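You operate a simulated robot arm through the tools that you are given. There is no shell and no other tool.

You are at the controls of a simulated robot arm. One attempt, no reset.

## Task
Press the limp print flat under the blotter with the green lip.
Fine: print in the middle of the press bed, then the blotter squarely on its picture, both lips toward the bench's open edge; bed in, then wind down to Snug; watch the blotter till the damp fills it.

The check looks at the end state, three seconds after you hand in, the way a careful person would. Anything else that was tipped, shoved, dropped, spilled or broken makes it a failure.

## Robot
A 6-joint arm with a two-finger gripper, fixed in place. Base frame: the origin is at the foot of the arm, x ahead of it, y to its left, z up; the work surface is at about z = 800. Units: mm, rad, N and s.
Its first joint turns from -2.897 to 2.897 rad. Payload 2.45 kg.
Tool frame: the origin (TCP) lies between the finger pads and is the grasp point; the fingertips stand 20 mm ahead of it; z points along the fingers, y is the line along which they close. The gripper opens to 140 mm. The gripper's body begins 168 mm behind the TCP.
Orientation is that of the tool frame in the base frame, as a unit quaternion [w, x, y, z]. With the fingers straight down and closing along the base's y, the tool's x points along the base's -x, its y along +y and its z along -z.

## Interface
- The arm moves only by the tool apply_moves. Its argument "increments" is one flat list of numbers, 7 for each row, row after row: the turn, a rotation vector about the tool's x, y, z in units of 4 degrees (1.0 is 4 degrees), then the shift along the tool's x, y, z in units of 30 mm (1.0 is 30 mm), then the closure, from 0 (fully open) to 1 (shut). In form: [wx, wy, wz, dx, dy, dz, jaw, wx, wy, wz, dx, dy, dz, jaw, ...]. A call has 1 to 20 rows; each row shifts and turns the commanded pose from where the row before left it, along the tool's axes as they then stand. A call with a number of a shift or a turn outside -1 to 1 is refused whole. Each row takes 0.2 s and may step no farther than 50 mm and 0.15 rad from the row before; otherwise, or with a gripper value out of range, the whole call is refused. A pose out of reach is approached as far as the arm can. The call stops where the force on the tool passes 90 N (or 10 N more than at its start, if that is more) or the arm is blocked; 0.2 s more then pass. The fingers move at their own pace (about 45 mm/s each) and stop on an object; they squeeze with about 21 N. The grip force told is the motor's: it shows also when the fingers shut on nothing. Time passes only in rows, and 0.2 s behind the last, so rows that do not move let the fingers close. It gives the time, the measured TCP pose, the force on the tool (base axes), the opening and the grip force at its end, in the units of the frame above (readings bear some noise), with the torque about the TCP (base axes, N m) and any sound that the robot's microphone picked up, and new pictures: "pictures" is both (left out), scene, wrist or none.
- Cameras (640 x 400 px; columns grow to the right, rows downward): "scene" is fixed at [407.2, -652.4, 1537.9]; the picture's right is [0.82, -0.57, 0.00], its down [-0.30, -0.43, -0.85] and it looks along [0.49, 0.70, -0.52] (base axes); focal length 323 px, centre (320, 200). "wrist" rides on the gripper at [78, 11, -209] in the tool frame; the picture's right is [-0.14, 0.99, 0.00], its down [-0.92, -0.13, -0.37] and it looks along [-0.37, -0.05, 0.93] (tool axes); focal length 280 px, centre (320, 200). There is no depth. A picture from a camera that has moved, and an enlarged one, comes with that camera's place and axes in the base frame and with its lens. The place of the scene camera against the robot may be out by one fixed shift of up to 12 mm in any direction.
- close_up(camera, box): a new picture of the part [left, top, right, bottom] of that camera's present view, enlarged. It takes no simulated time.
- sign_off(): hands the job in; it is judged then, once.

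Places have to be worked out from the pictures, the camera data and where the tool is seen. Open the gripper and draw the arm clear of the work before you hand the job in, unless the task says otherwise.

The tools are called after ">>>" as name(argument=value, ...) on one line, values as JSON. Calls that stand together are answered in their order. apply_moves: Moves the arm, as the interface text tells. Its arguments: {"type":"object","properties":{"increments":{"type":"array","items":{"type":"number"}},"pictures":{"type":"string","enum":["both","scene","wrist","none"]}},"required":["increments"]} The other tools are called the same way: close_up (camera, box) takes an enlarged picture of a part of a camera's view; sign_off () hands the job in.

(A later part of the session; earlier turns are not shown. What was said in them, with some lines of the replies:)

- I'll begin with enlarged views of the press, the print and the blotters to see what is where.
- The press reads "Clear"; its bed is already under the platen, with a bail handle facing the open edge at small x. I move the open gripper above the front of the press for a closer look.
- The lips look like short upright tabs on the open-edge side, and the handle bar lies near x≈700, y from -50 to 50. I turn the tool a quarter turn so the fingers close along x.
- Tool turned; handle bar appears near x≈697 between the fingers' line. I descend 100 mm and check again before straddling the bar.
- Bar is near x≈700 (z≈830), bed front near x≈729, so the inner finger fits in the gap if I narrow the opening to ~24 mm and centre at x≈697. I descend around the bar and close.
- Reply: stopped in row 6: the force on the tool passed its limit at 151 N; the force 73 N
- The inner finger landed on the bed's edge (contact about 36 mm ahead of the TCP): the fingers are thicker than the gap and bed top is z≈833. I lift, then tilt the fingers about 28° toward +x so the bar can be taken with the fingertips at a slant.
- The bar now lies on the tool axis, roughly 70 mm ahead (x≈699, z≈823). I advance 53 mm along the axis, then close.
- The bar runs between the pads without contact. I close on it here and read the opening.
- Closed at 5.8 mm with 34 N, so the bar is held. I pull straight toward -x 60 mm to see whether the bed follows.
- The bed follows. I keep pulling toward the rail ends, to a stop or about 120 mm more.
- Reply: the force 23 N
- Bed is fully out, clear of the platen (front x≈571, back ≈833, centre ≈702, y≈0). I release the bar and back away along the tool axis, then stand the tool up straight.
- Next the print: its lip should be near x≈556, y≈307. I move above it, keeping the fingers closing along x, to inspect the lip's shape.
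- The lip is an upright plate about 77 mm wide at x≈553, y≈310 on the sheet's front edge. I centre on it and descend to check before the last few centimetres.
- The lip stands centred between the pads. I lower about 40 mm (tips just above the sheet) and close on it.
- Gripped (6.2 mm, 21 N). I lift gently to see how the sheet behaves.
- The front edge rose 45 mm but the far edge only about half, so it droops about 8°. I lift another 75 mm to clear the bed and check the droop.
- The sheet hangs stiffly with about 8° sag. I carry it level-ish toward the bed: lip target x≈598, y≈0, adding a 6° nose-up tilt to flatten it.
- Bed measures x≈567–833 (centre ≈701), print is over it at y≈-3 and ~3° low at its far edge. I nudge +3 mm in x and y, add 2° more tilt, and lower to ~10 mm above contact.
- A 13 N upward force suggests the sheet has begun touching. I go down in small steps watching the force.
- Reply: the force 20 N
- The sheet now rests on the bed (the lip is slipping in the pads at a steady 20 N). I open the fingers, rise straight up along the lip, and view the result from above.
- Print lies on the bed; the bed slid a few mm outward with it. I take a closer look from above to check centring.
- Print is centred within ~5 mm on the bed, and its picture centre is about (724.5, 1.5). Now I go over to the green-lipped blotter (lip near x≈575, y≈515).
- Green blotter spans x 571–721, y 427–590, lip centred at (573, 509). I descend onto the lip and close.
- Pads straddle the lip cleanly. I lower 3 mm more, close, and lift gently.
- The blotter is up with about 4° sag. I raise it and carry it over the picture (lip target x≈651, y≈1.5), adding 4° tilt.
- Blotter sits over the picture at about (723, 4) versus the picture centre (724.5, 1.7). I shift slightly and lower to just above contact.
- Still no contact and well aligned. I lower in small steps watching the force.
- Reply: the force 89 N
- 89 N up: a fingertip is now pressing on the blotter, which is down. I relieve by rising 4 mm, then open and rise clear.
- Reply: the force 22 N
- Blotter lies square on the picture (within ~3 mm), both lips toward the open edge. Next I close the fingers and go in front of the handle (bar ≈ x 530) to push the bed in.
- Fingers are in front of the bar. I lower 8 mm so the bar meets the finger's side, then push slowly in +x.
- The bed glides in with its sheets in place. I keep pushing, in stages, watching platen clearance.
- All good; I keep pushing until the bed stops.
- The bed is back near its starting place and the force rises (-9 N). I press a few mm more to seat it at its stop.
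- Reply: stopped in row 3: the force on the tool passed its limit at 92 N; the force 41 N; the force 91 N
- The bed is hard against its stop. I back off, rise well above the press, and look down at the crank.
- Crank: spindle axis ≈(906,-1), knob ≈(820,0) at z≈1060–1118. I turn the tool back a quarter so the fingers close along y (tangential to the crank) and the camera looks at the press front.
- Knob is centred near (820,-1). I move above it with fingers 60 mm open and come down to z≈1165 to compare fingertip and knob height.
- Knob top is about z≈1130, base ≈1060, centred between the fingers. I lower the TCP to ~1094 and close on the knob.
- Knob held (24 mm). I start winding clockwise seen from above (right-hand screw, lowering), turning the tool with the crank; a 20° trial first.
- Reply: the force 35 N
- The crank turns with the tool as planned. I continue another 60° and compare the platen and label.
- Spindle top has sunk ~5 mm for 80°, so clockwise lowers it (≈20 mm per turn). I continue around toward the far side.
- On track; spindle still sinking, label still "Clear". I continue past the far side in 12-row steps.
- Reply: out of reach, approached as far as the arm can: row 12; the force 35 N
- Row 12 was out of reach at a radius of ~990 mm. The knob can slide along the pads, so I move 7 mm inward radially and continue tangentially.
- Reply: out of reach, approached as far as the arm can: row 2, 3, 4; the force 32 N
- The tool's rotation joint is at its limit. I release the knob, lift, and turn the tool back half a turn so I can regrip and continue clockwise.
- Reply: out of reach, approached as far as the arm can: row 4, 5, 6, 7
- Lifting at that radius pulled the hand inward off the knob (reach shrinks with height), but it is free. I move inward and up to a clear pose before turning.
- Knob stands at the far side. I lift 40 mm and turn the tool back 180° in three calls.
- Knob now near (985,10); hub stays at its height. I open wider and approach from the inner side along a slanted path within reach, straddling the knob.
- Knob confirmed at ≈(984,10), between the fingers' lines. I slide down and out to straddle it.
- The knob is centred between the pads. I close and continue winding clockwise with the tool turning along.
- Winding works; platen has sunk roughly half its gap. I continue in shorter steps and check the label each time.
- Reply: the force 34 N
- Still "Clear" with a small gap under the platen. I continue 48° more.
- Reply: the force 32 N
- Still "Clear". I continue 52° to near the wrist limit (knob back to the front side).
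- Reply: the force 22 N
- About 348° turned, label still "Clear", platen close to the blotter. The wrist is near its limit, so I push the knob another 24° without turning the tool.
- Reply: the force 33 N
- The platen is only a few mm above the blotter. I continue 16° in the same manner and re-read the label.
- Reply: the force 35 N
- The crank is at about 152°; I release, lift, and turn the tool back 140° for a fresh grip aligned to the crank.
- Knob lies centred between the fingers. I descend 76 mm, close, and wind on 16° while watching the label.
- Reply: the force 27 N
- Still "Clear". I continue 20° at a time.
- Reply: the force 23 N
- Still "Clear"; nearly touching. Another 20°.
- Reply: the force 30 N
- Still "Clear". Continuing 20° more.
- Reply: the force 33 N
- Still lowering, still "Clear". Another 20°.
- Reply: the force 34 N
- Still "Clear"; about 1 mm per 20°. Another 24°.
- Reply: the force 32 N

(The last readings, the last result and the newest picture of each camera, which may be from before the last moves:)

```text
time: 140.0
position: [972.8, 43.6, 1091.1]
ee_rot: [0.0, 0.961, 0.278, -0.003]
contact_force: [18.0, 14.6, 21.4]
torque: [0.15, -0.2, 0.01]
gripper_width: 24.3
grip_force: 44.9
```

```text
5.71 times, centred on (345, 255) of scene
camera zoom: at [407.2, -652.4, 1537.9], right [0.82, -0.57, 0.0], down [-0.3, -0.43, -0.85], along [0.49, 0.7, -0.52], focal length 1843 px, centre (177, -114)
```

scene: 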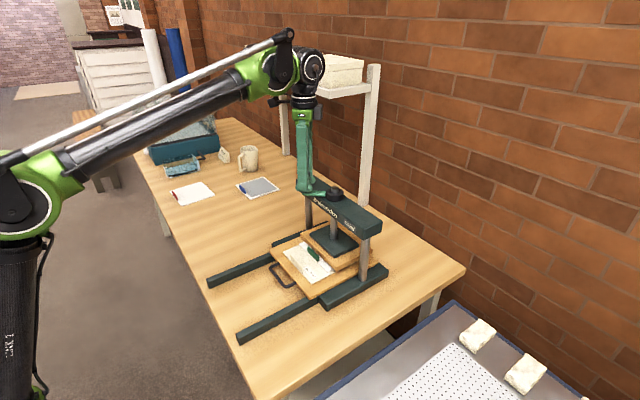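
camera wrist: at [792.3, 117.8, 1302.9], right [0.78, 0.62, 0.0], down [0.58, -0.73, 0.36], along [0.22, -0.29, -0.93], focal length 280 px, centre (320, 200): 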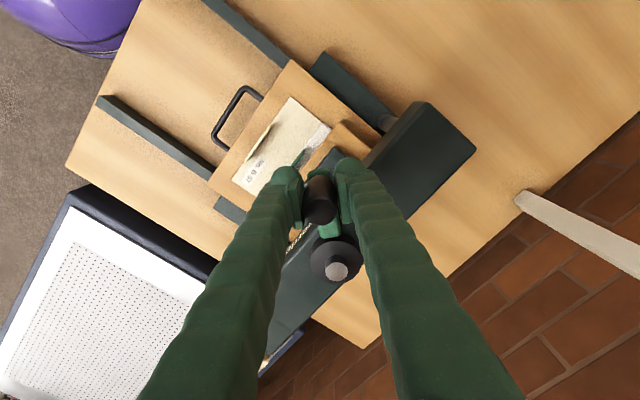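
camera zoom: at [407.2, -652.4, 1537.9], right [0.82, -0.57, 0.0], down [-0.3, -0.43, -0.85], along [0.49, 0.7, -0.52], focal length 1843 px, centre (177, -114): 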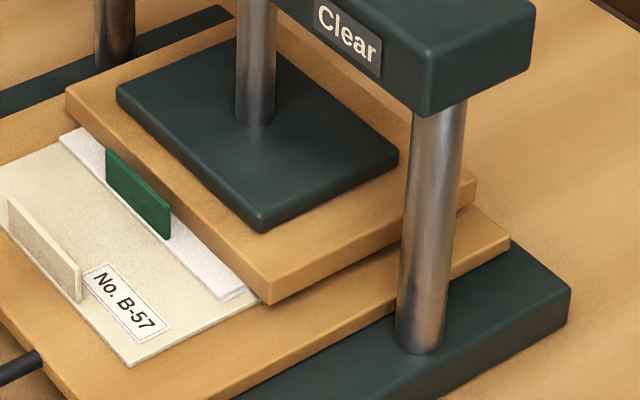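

Still "Clear". Continuing 20° to the wrist limit.

>>> apply_moves(increments=[0, 0, 1, -0.007, 0.197, 0, 1, 0, 0, 1, -0.007, 0.197, 0, 1, 0, 0, 1, -0.007, 0.197, 0, 1, 0, 0, 1, -0.007, 0.197, 0, 1, 0, 0, 1, -0.007, 0.197, 0, 1, 0, 0, 0, 0, 0, 0, 1], pictures="none")

>>> close_up(camera="scene", box=[300, 220, 390, 290])

```text
time: 141.4
position: [985.2, 16.1, 1091.0]
ee_rot: [0.0, 0.994, 0.107, -0.004]
contact_force: [-10.6, 7.6, -1.4]
torque: [0.04, 0.33, 0.07]
gripper_width: 24.2
grip_force: 45.1
```

```text
5.71 times, centred on (345, 255) of scene
camera zoom: at [407.2, -652.4, 1537.9], right [0.82, -0.57, 0.0], down [-0.3, -0.43, -0.85], along [0.49, 0.7, -0.52], focal length 1843 px, centre (177, -114)
```

zoom: 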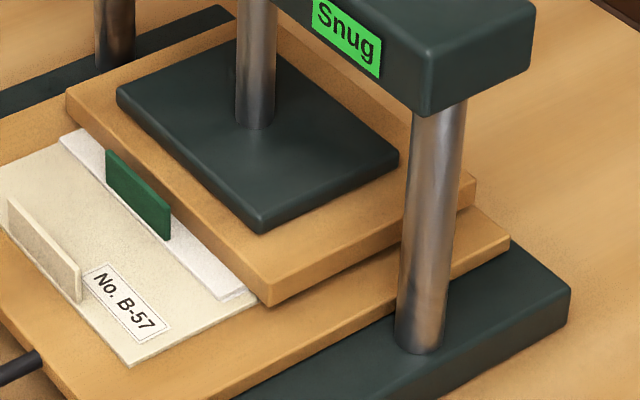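

The label now reads "Snug" in green, so I stop winding here. I open the fingers without moving and recheck the label.

>>> apply_moves(increments=[0, 0, 0, 0, 0, 0, 0.8, 0, 0, 0, 0, 0, 0, 0.65, 0, 0, 0, 0, 0, 0, 0.5, 0, 0, 0, 0, 0, 0, 0.5], pictures="wrist")

>>> close_up(camera="scene", box=[270, 150, 400, 300])

```text
time: 142.4
position: [986.1, 14.5, 1090.6]
ee_rot: [-0.002, 0.994, 0.106, -0.003]
contact_force: [0.7, -0.4, -0.1]
torque: [0.0, -0.01, 0.01]
gripper_width: 70.3
grip_force: 0.0
camera wrist: at [1065.3, 20.8, 1300.6], right [0.08, -1.0, 0.0], down [-0.93, -0.07, 0.37], along [-0.37, -0.03, -0.93], focal length 280 px, centre (320, 200)
```

wrist: 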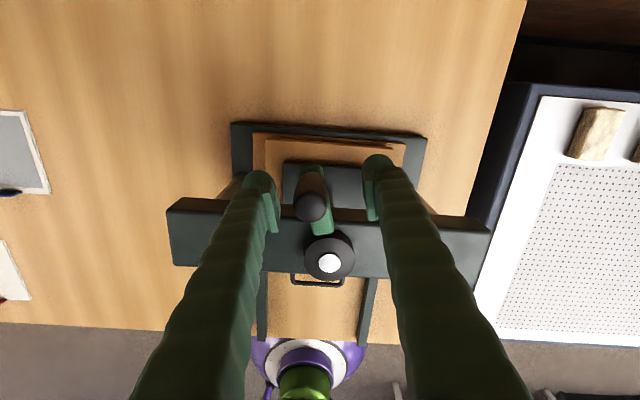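

```text
2.67 times, centred on (335, 225) of scene
camera zoom: at [407.2, -652.4, 1537.9], right [0.82, -0.57, 0.0], down [-0.3, -0.43, -0.85], along [0.49, 0.7, -0.52], focal length 860 px, centre (280, 133)
```

zoom: 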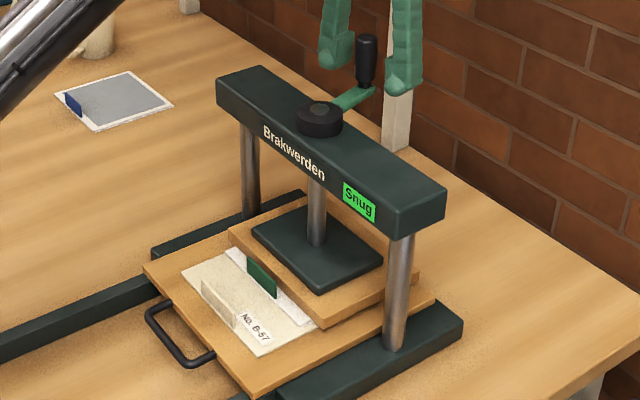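

"Snug" holds with the knob free. I retreat inward and upward along the way I came, clear of the hub.

>>> apply_moves(increments=[0, 0, 0, -0.48, 0, -0.4, 0.5, 0, 0, 0, -0.48, 0, -0.4, 0.5, 0, 0, 0, -0.5, 0, -0.42, 0.5, 0, 0, 0, -0.8, 0, -0.2, 0.5, 0, 0, 0, -0.8, 0, -0.4, 0.5, 0, 0, 0, -0.8, 0, -0.6, 0.5, 0, 0, 0, -1, 0, -0.6, 0.5, 0, 0, 0, -1, 0, -0.6, 0.5, 0, 0, 0, -1, 0, -0.4, 0.5, 0, 0, 0, -1, 0, 0, 0.5, 0, 0, 0, -1, 0, 0, 0.5, 0, 0, 0, -1, 0, 0, 0.5, 0, 0, 0, -1, 0, 0, 0.5, 0, 0, 0, 0, 0, 0, 0.5])

>>> close_up(camera="scene", box=[270, 170, 400, 300])

>>> close_up(camera="scene", box=[290, 230, 370, 290])

```text
time: 145.4
position: [665.7, -54.7, 1212.3]
ee_rot: [0.0, 0.994, 0.106, -0.003]
contact_force: [0.4, 1.0, 0.8]
torque: [0.01, 0.02, -0.01]
gripper_width: 69.9
grip_force: 0.0
camera wrist: at [745.6, -49.8, 1421.7], right [0.08, -1.0, 0.0], down [-0.93, -0.07, 0.37], along [-0.37, -0.03, -0.93], focal length 280 px, centre (320, 200)
```

scene: 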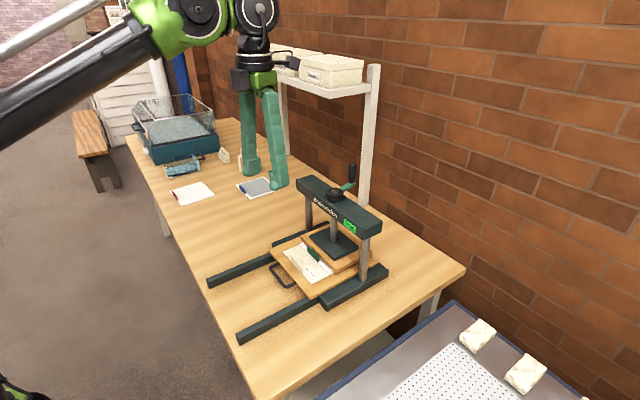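
wrist: 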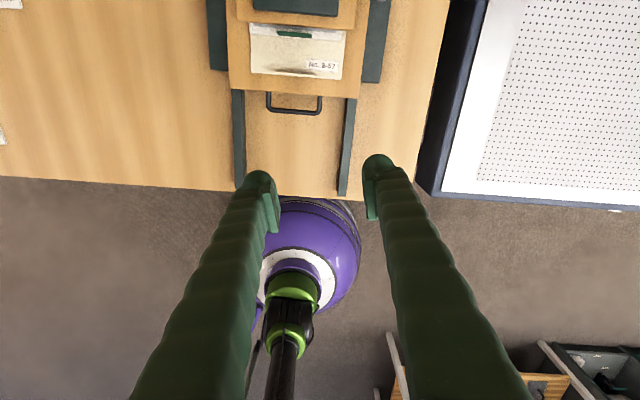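

```text
3.08 times, centred on (335, 235) of scene
camera zoom: at [407.2, -652.4, 1537.9], right [0.82, -0.57, 0.0], down [-0.3, -0.43, -0.85], along [0.49, 0.7, -0.52], focal length 993 px, centre (274, 92)
```

zoom: 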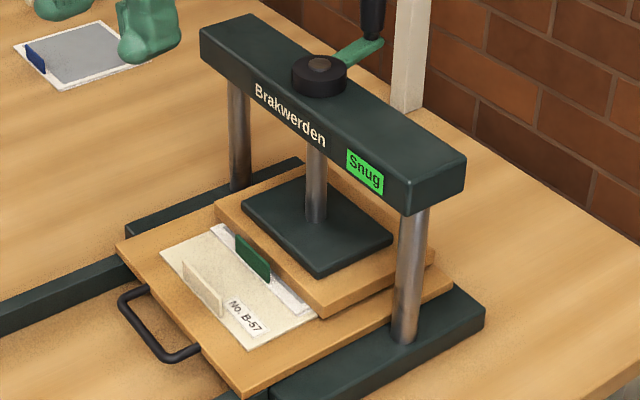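

```text
6.67 times, centred on (330, 260) of scene
camera zoom: at [407.2, -652.4, 1537.9], right [0.82, -0.57, 0.0], down [-0.3, -0.43, -0.85], along [0.49, 0.7, -0.52], focal length 2151 px, centre (253, -200)
```

zoom: 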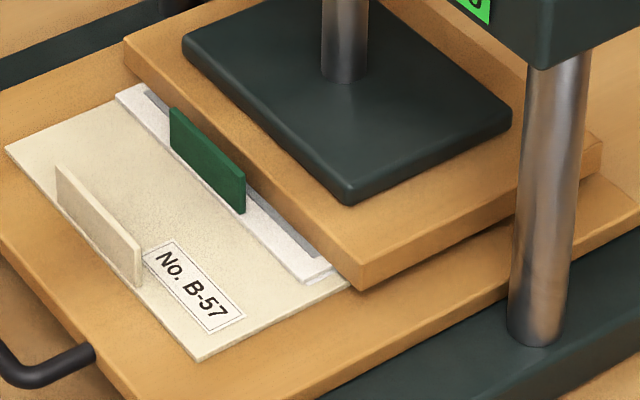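

A grey damp patch is already showing on the blotter's exposed strip. I hold still and watch it for 4 s.

>>> apply_moves(increments=[0, 0, 0, 0, 0, 0, 0.5, 0, 0, 0, 0, 0, 0, 0.5, 0, 0, 0, 0, 0, 0, 0.5, 0, 0, 0, 0, 0, 0, 0.5, 0, 0, 0, 0, 0, 0, 0.5, 0, 0, 0, 0, 0, 0, 0.5, 0, 0, 0, 0, 0, 0, 0.5, 0, 0, 0, 0, 0, 0, 0.5, 0, 0, 0, 0, 0, 0, 0.5, 0, 0, 0, 0, 0, 0, 0.5, 0, 0, 0, 0, 0, 0, 0.5, 0, 0, 0, 0, 0, 0, 0.5, 0, 0, 0, 0, 0, 0, 0.5, 0, 0, 0, 0, 0, 0, 0.5, 0, 0, 0, 0, 0, 0, 0.5, 0, 0, 0, 0, 0, 0, 0.5, 0, 0, 0, 0, 0, 0, 0.5, 0, 0, 0, 0, 0, 0, 0.5, 0, 0, 0, 0, 0, 0, 0.5, 0, 0, 0, 0, 0, 0, 0.5], pictures="none")

>>> close_up(camera="scene", box=[290, 230, 370, 290])

>>> close_up(camera="wrist", box=[230, 0, 380, 100])

```text
time: 149.6
position: [666.0, -55.4, 1212.5]
ee_rot: [0.0, 0.994, 0.106, -0.003]
contact_force: [0.1, 0.1, 0.1]
torque: [0.02, -0.02, 0.01]
gripper_width: 70.1
grip_force: 0.1
```

```text
6.67 times, centred on (330, 260) of scene
camera zoom: at [407.2, -652.4, 1537.9], right [0.82, -0.57, 0.0], down [-0.3, -0.43, -0.85], along [0.49, 0.7, -0.52], focal length 2151 px, centre (253, -200)
```

zoom: 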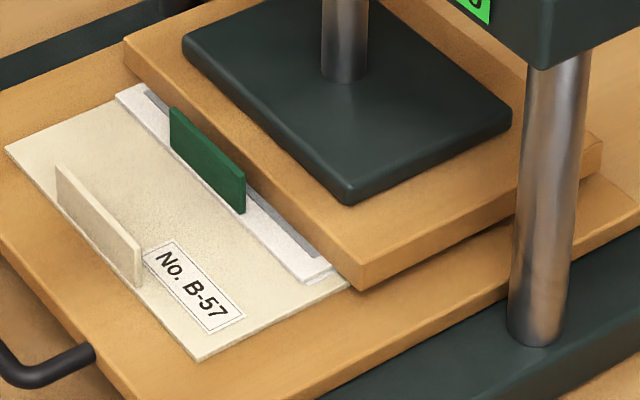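

```text
4.00 times, centred on (305, 50) of wrist
camera zoom: at [745.7, -49.7, 1421.8], right [0.08, -1.0, 0.0], down [-0.93, -0.07, 0.37], along [-0.37, -0.03, -0.93], focal length 1122 px, centre (380, 800)
```

zoom: 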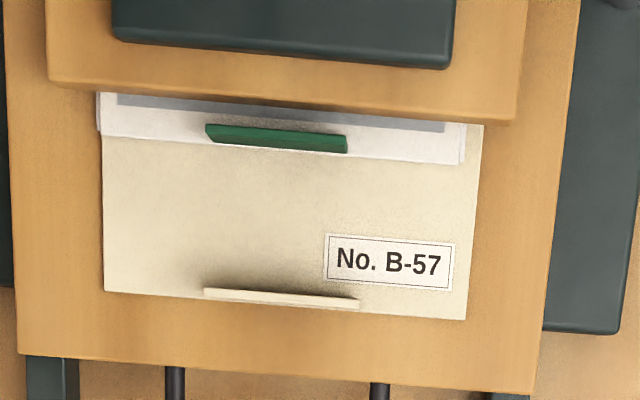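

No visible change in 4 s. I compare with the already-used blue-lipped blotter and wait further.

>>> close_up(camera="scene", box=[225, 165, 290, 210])

>>> apply_moves(increments=[0, 0, 0, 0, 0, 0, 0.5, 0, 0, 0, 0, 0, 0, 0.5, 0, 0, 0, 0, 0, 0, 0.5, 0, 0, 0, 0, 0, 0, 0.5, 0, 0, 0, 0, 0, 0, 0.5, 0, 0, 0, 0, 0, 0, 0.5, 0, 0, 0, 0, 0, 0, 0.5, 0, 0, 0, 0, 0, 0, 0.5, 0, 0, 0, 0, 0, 0, 0.5, 0, 0, 0, 0, 0, 0, 0.5, 0, 0, 0, 0, 0, 0, 0.5, 0, 0, 0, 0, 0, 0, 0.5, 0, 0, 0, 0, 0, 0, 0.5, 0, 0, 0, 0, 0, 0, 0.5, 0, 0, 0, 0, 0, 0, 0.5, 0, 0, 0, 0, 0, 0, 0.5, 0, 0, 0, 0, 0, 0, 0.5, 0, 0, 0, 0, 0, 0, 0.5, 0, 0, 0, 0, 0, 0, 0.5, 0, 0, 0, 0, 0, 0, 0.5], pictures="none")

>>> close_up(camera="wrist", box=[230, 0, 380, 100])

>>> close_up(camera="scene", box=[300, 235, 340, 265])

```text
8.89 times, centred on (258, 188) of scene
camera zoom: at [407.2, -652.4, 1537.9], right [0.82, -0.57, 0.0], down [-0.3, -0.43, -0.85], along [0.49, 0.7, -0.52], focal length 2867 px, centre (876, 311)
```

zoom: 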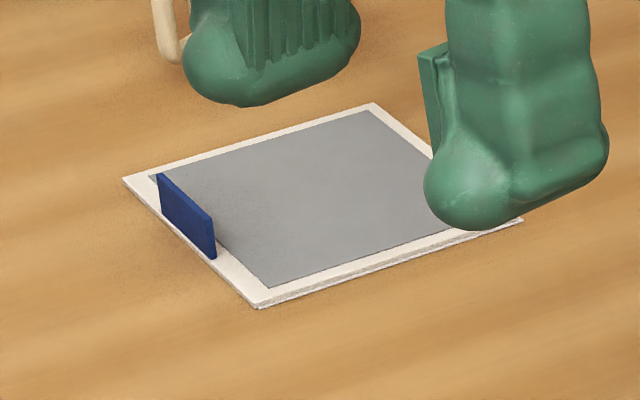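

```text
time: 153.8
position: [666.1, -55.3, 1211.5]
ee_rot: [0.0, 0.994, 0.106, -0.002]
contact_force: [-0.4, -0.2, 0.6]
torque: [-0.05, 0.02, -0.01]
gripper_width: 70.1
grip_force: 0.0
```

```text
4.00 times, centred on (305, 50) of wrist
camera zoom: at [745.7, -49.7, 1421.8], right [0.08, -1.0, 0.0], down [-0.93, -0.07, 0.37], along [-0.37, -0.03, -0.93], focal length 1122 px, centre (380, 800)
```

zoom: 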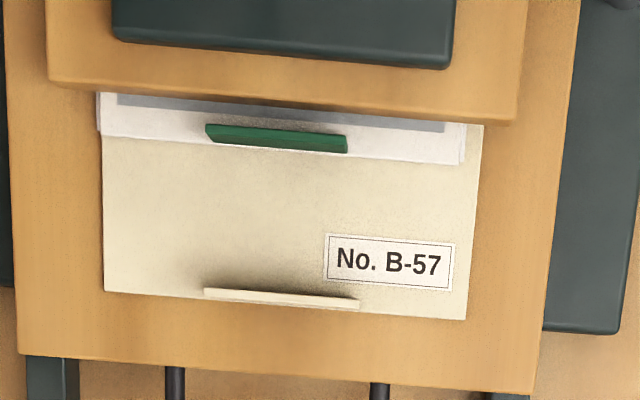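

```text
13.33 times, centred on (320, 250) of scene
camera zoom: at [407.2, -652.4, 1537.9], right [0.82, -0.57, 0.0], down [-0.3, -0.43, -0.85], along [0.49, 0.7, -0.52], focal length 4301 px, centre (320, -467)
```

zoom: 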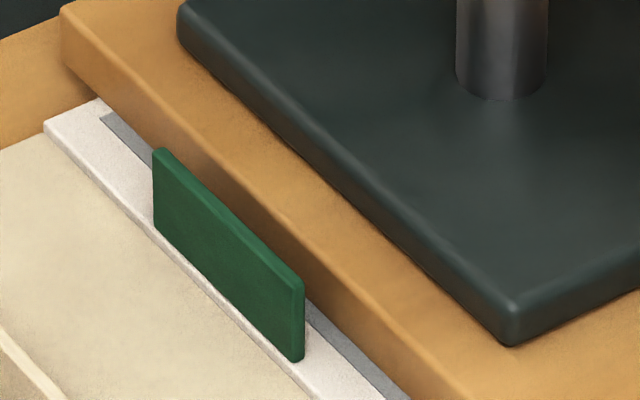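

The damp patch now reaches the same margins (~11 mm at the lip, ~5 mm at the sides) as the finished blue blotter, and is steady. I draw the arm back and up with the gripper open, then check once more.

>>> apply_moves(increments=[0, 0, 0, -0.8, 0, -0.5, 0.3, 0, 0, 0, -0.8, 0, -0.5, 0, 0, 0, 0, -0.8, 0, -0.5, 0, 0, 0, 0, -0.8, 0, -0.5, 0, 0, 0, 0, -0.8, 0, -0.5, 0, 0, 0, 0, -0.5, 0, 0, 0, 0, 0, 0, 0, 0, 0, 0, 0, 0, 0, 0, 0, 0, 0, 0, 0, 0, 0, 0, 0, 0, 0, 0, 0, 0, 0, 0, 0, 0, 0, 0, 0, 0, 0, 0, 0, 0, 0, 0, 0, 0, 0, 0, 0, 0, 0, 0, 0, 0, 0, 0, 0, 0, 0, 0, 0, 0, 0, 0, 0, 0, 0, 0, 0, 0, 0, 0, 0, 0, 0])

>>> close_up(camera="scene", box=[260, 160, 400, 310])

>>> close_up(camera="scene", box=[300, 235, 340, 265])

>>> close_up(camera="scene", box=[120, 90, 290, 230])

```text
time: 157.2
position: [534.6, -83.1, 1288.2]
ee_rot: [0.0, 0.994, 0.106, -0.003]
contact_force: [-0.9, -0.5, 0.6]
torque: [-0.01, 0.0, -0.01]
gripper_width: 140.2
grip_force: 0.0
camera wrist: at [614.5, -78.0, 1497.8], right [0.08, -1.0, 0.0], down [-0.93, -0.07, 0.37], along [-0.37, -0.03, -0.93], focal length 280 px, centre (320, 200)
```

scene: 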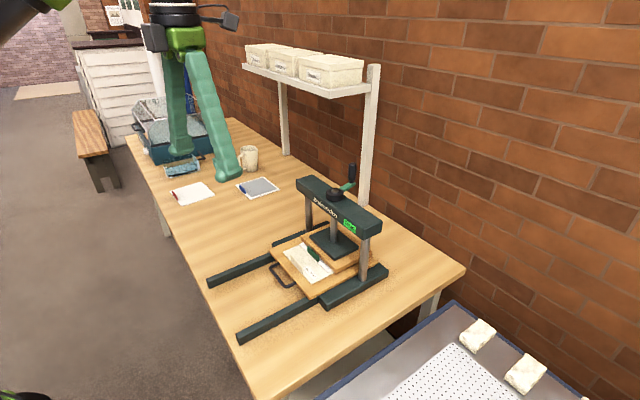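
wrist: 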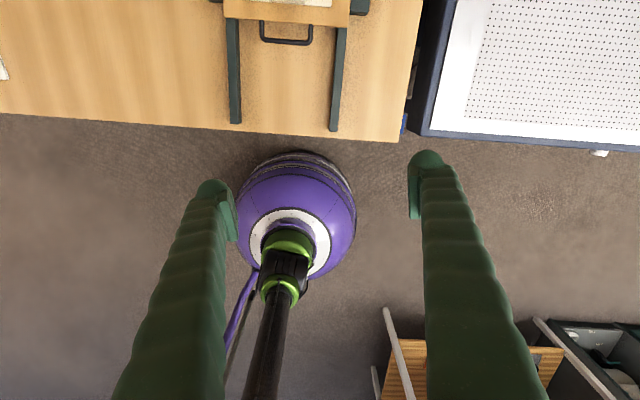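

```text
2.67 times, centred on (330, 235) of scene
camera zoom: at [407.2, -652.4, 1537.9], right [0.82, -0.57, 0.0], down [-0.3, -0.43, -0.85], along [0.49, 0.7, -0.52], focal length 860 px, centre (293, 107)
```

zoom: 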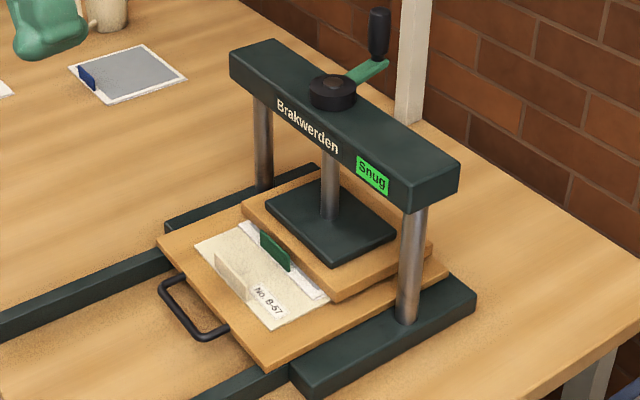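

```text
13.33 times, centred on (320, 250) of scene
camera zoom: at [407.2, -652.4, 1537.9], right [0.82, -0.57, 0.0], down [-0.3, -0.43, -0.85], along [0.49, 0.7, -0.52], focal length 4301 px, centre (320, -467)
```

zoom: 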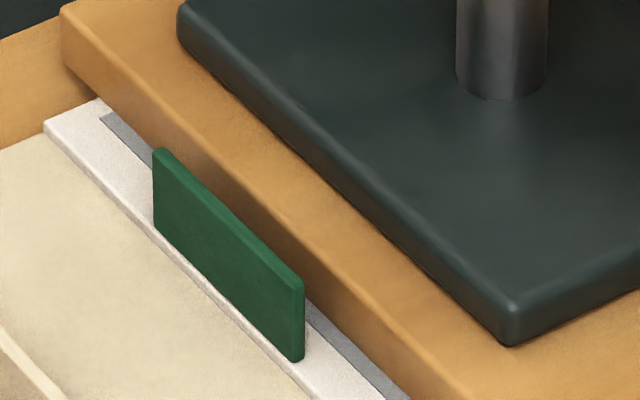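

```text
2.86 times, centred on (205, 160) of scene
camera zoom: at [407.2, -652.4, 1537.9], right [0.82, -0.57, 0.0], down [-0.3, -0.43, -0.85], along [0.49, 0.7, -0.52], focal length 922 px, centre (649, 314)
```

zoom: 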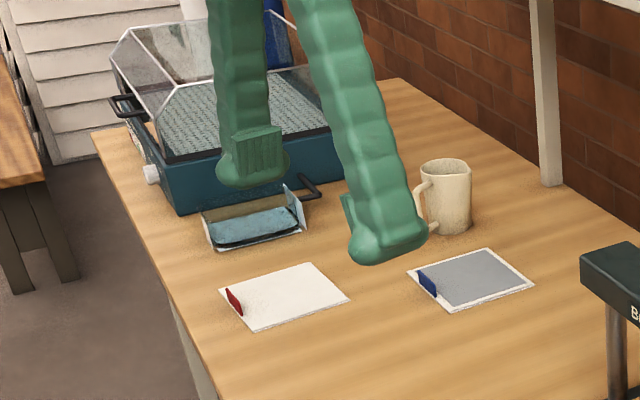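

The press reads "Snug", the bed is at its stop, both lips face the open edge, and the damp fills the blotter to the same extent as the finished one. Nothing else has moved and the arm is clear and open, so I hand it in.

>>> sign_off()

```text
The job is handed in.
```

I pressed print B-57 under the green-lipped blotter, wound the press down to "Snug" and handed the job in. I don't have the check's result.

- **Print on the bed:** it lies about 6–8 mm off the bed's centre toward the wall, and within a few millimetres side to side.
- **Blotter on the picture:** it sits square, within about 3 mm of the picture's centre. Both lips face the open edge.
- **Bed and platen:** the bed is pushed hard against its stop. The label stayed on "Snug" after I let go of the crank.
- **Damp:** only the front strip of the blotter shows from under the platen. There the grey patch reaches the same margins as the already-used blue-lipped blotter. It held steady through about 12 seconds of watching, and I took that as filled.

On my first try at the handle, a fingertip came down on the bed's edge with about 150 N. Laying the blotter briefly took about 89 N. Nothing looked damaged or shifted afterwards, apart from the bed sliding a few millimetres before I pushed it in. The other blotters, the mug and the tray looked undisturbed in the last picture. The arm was drawn back with the gripper open.
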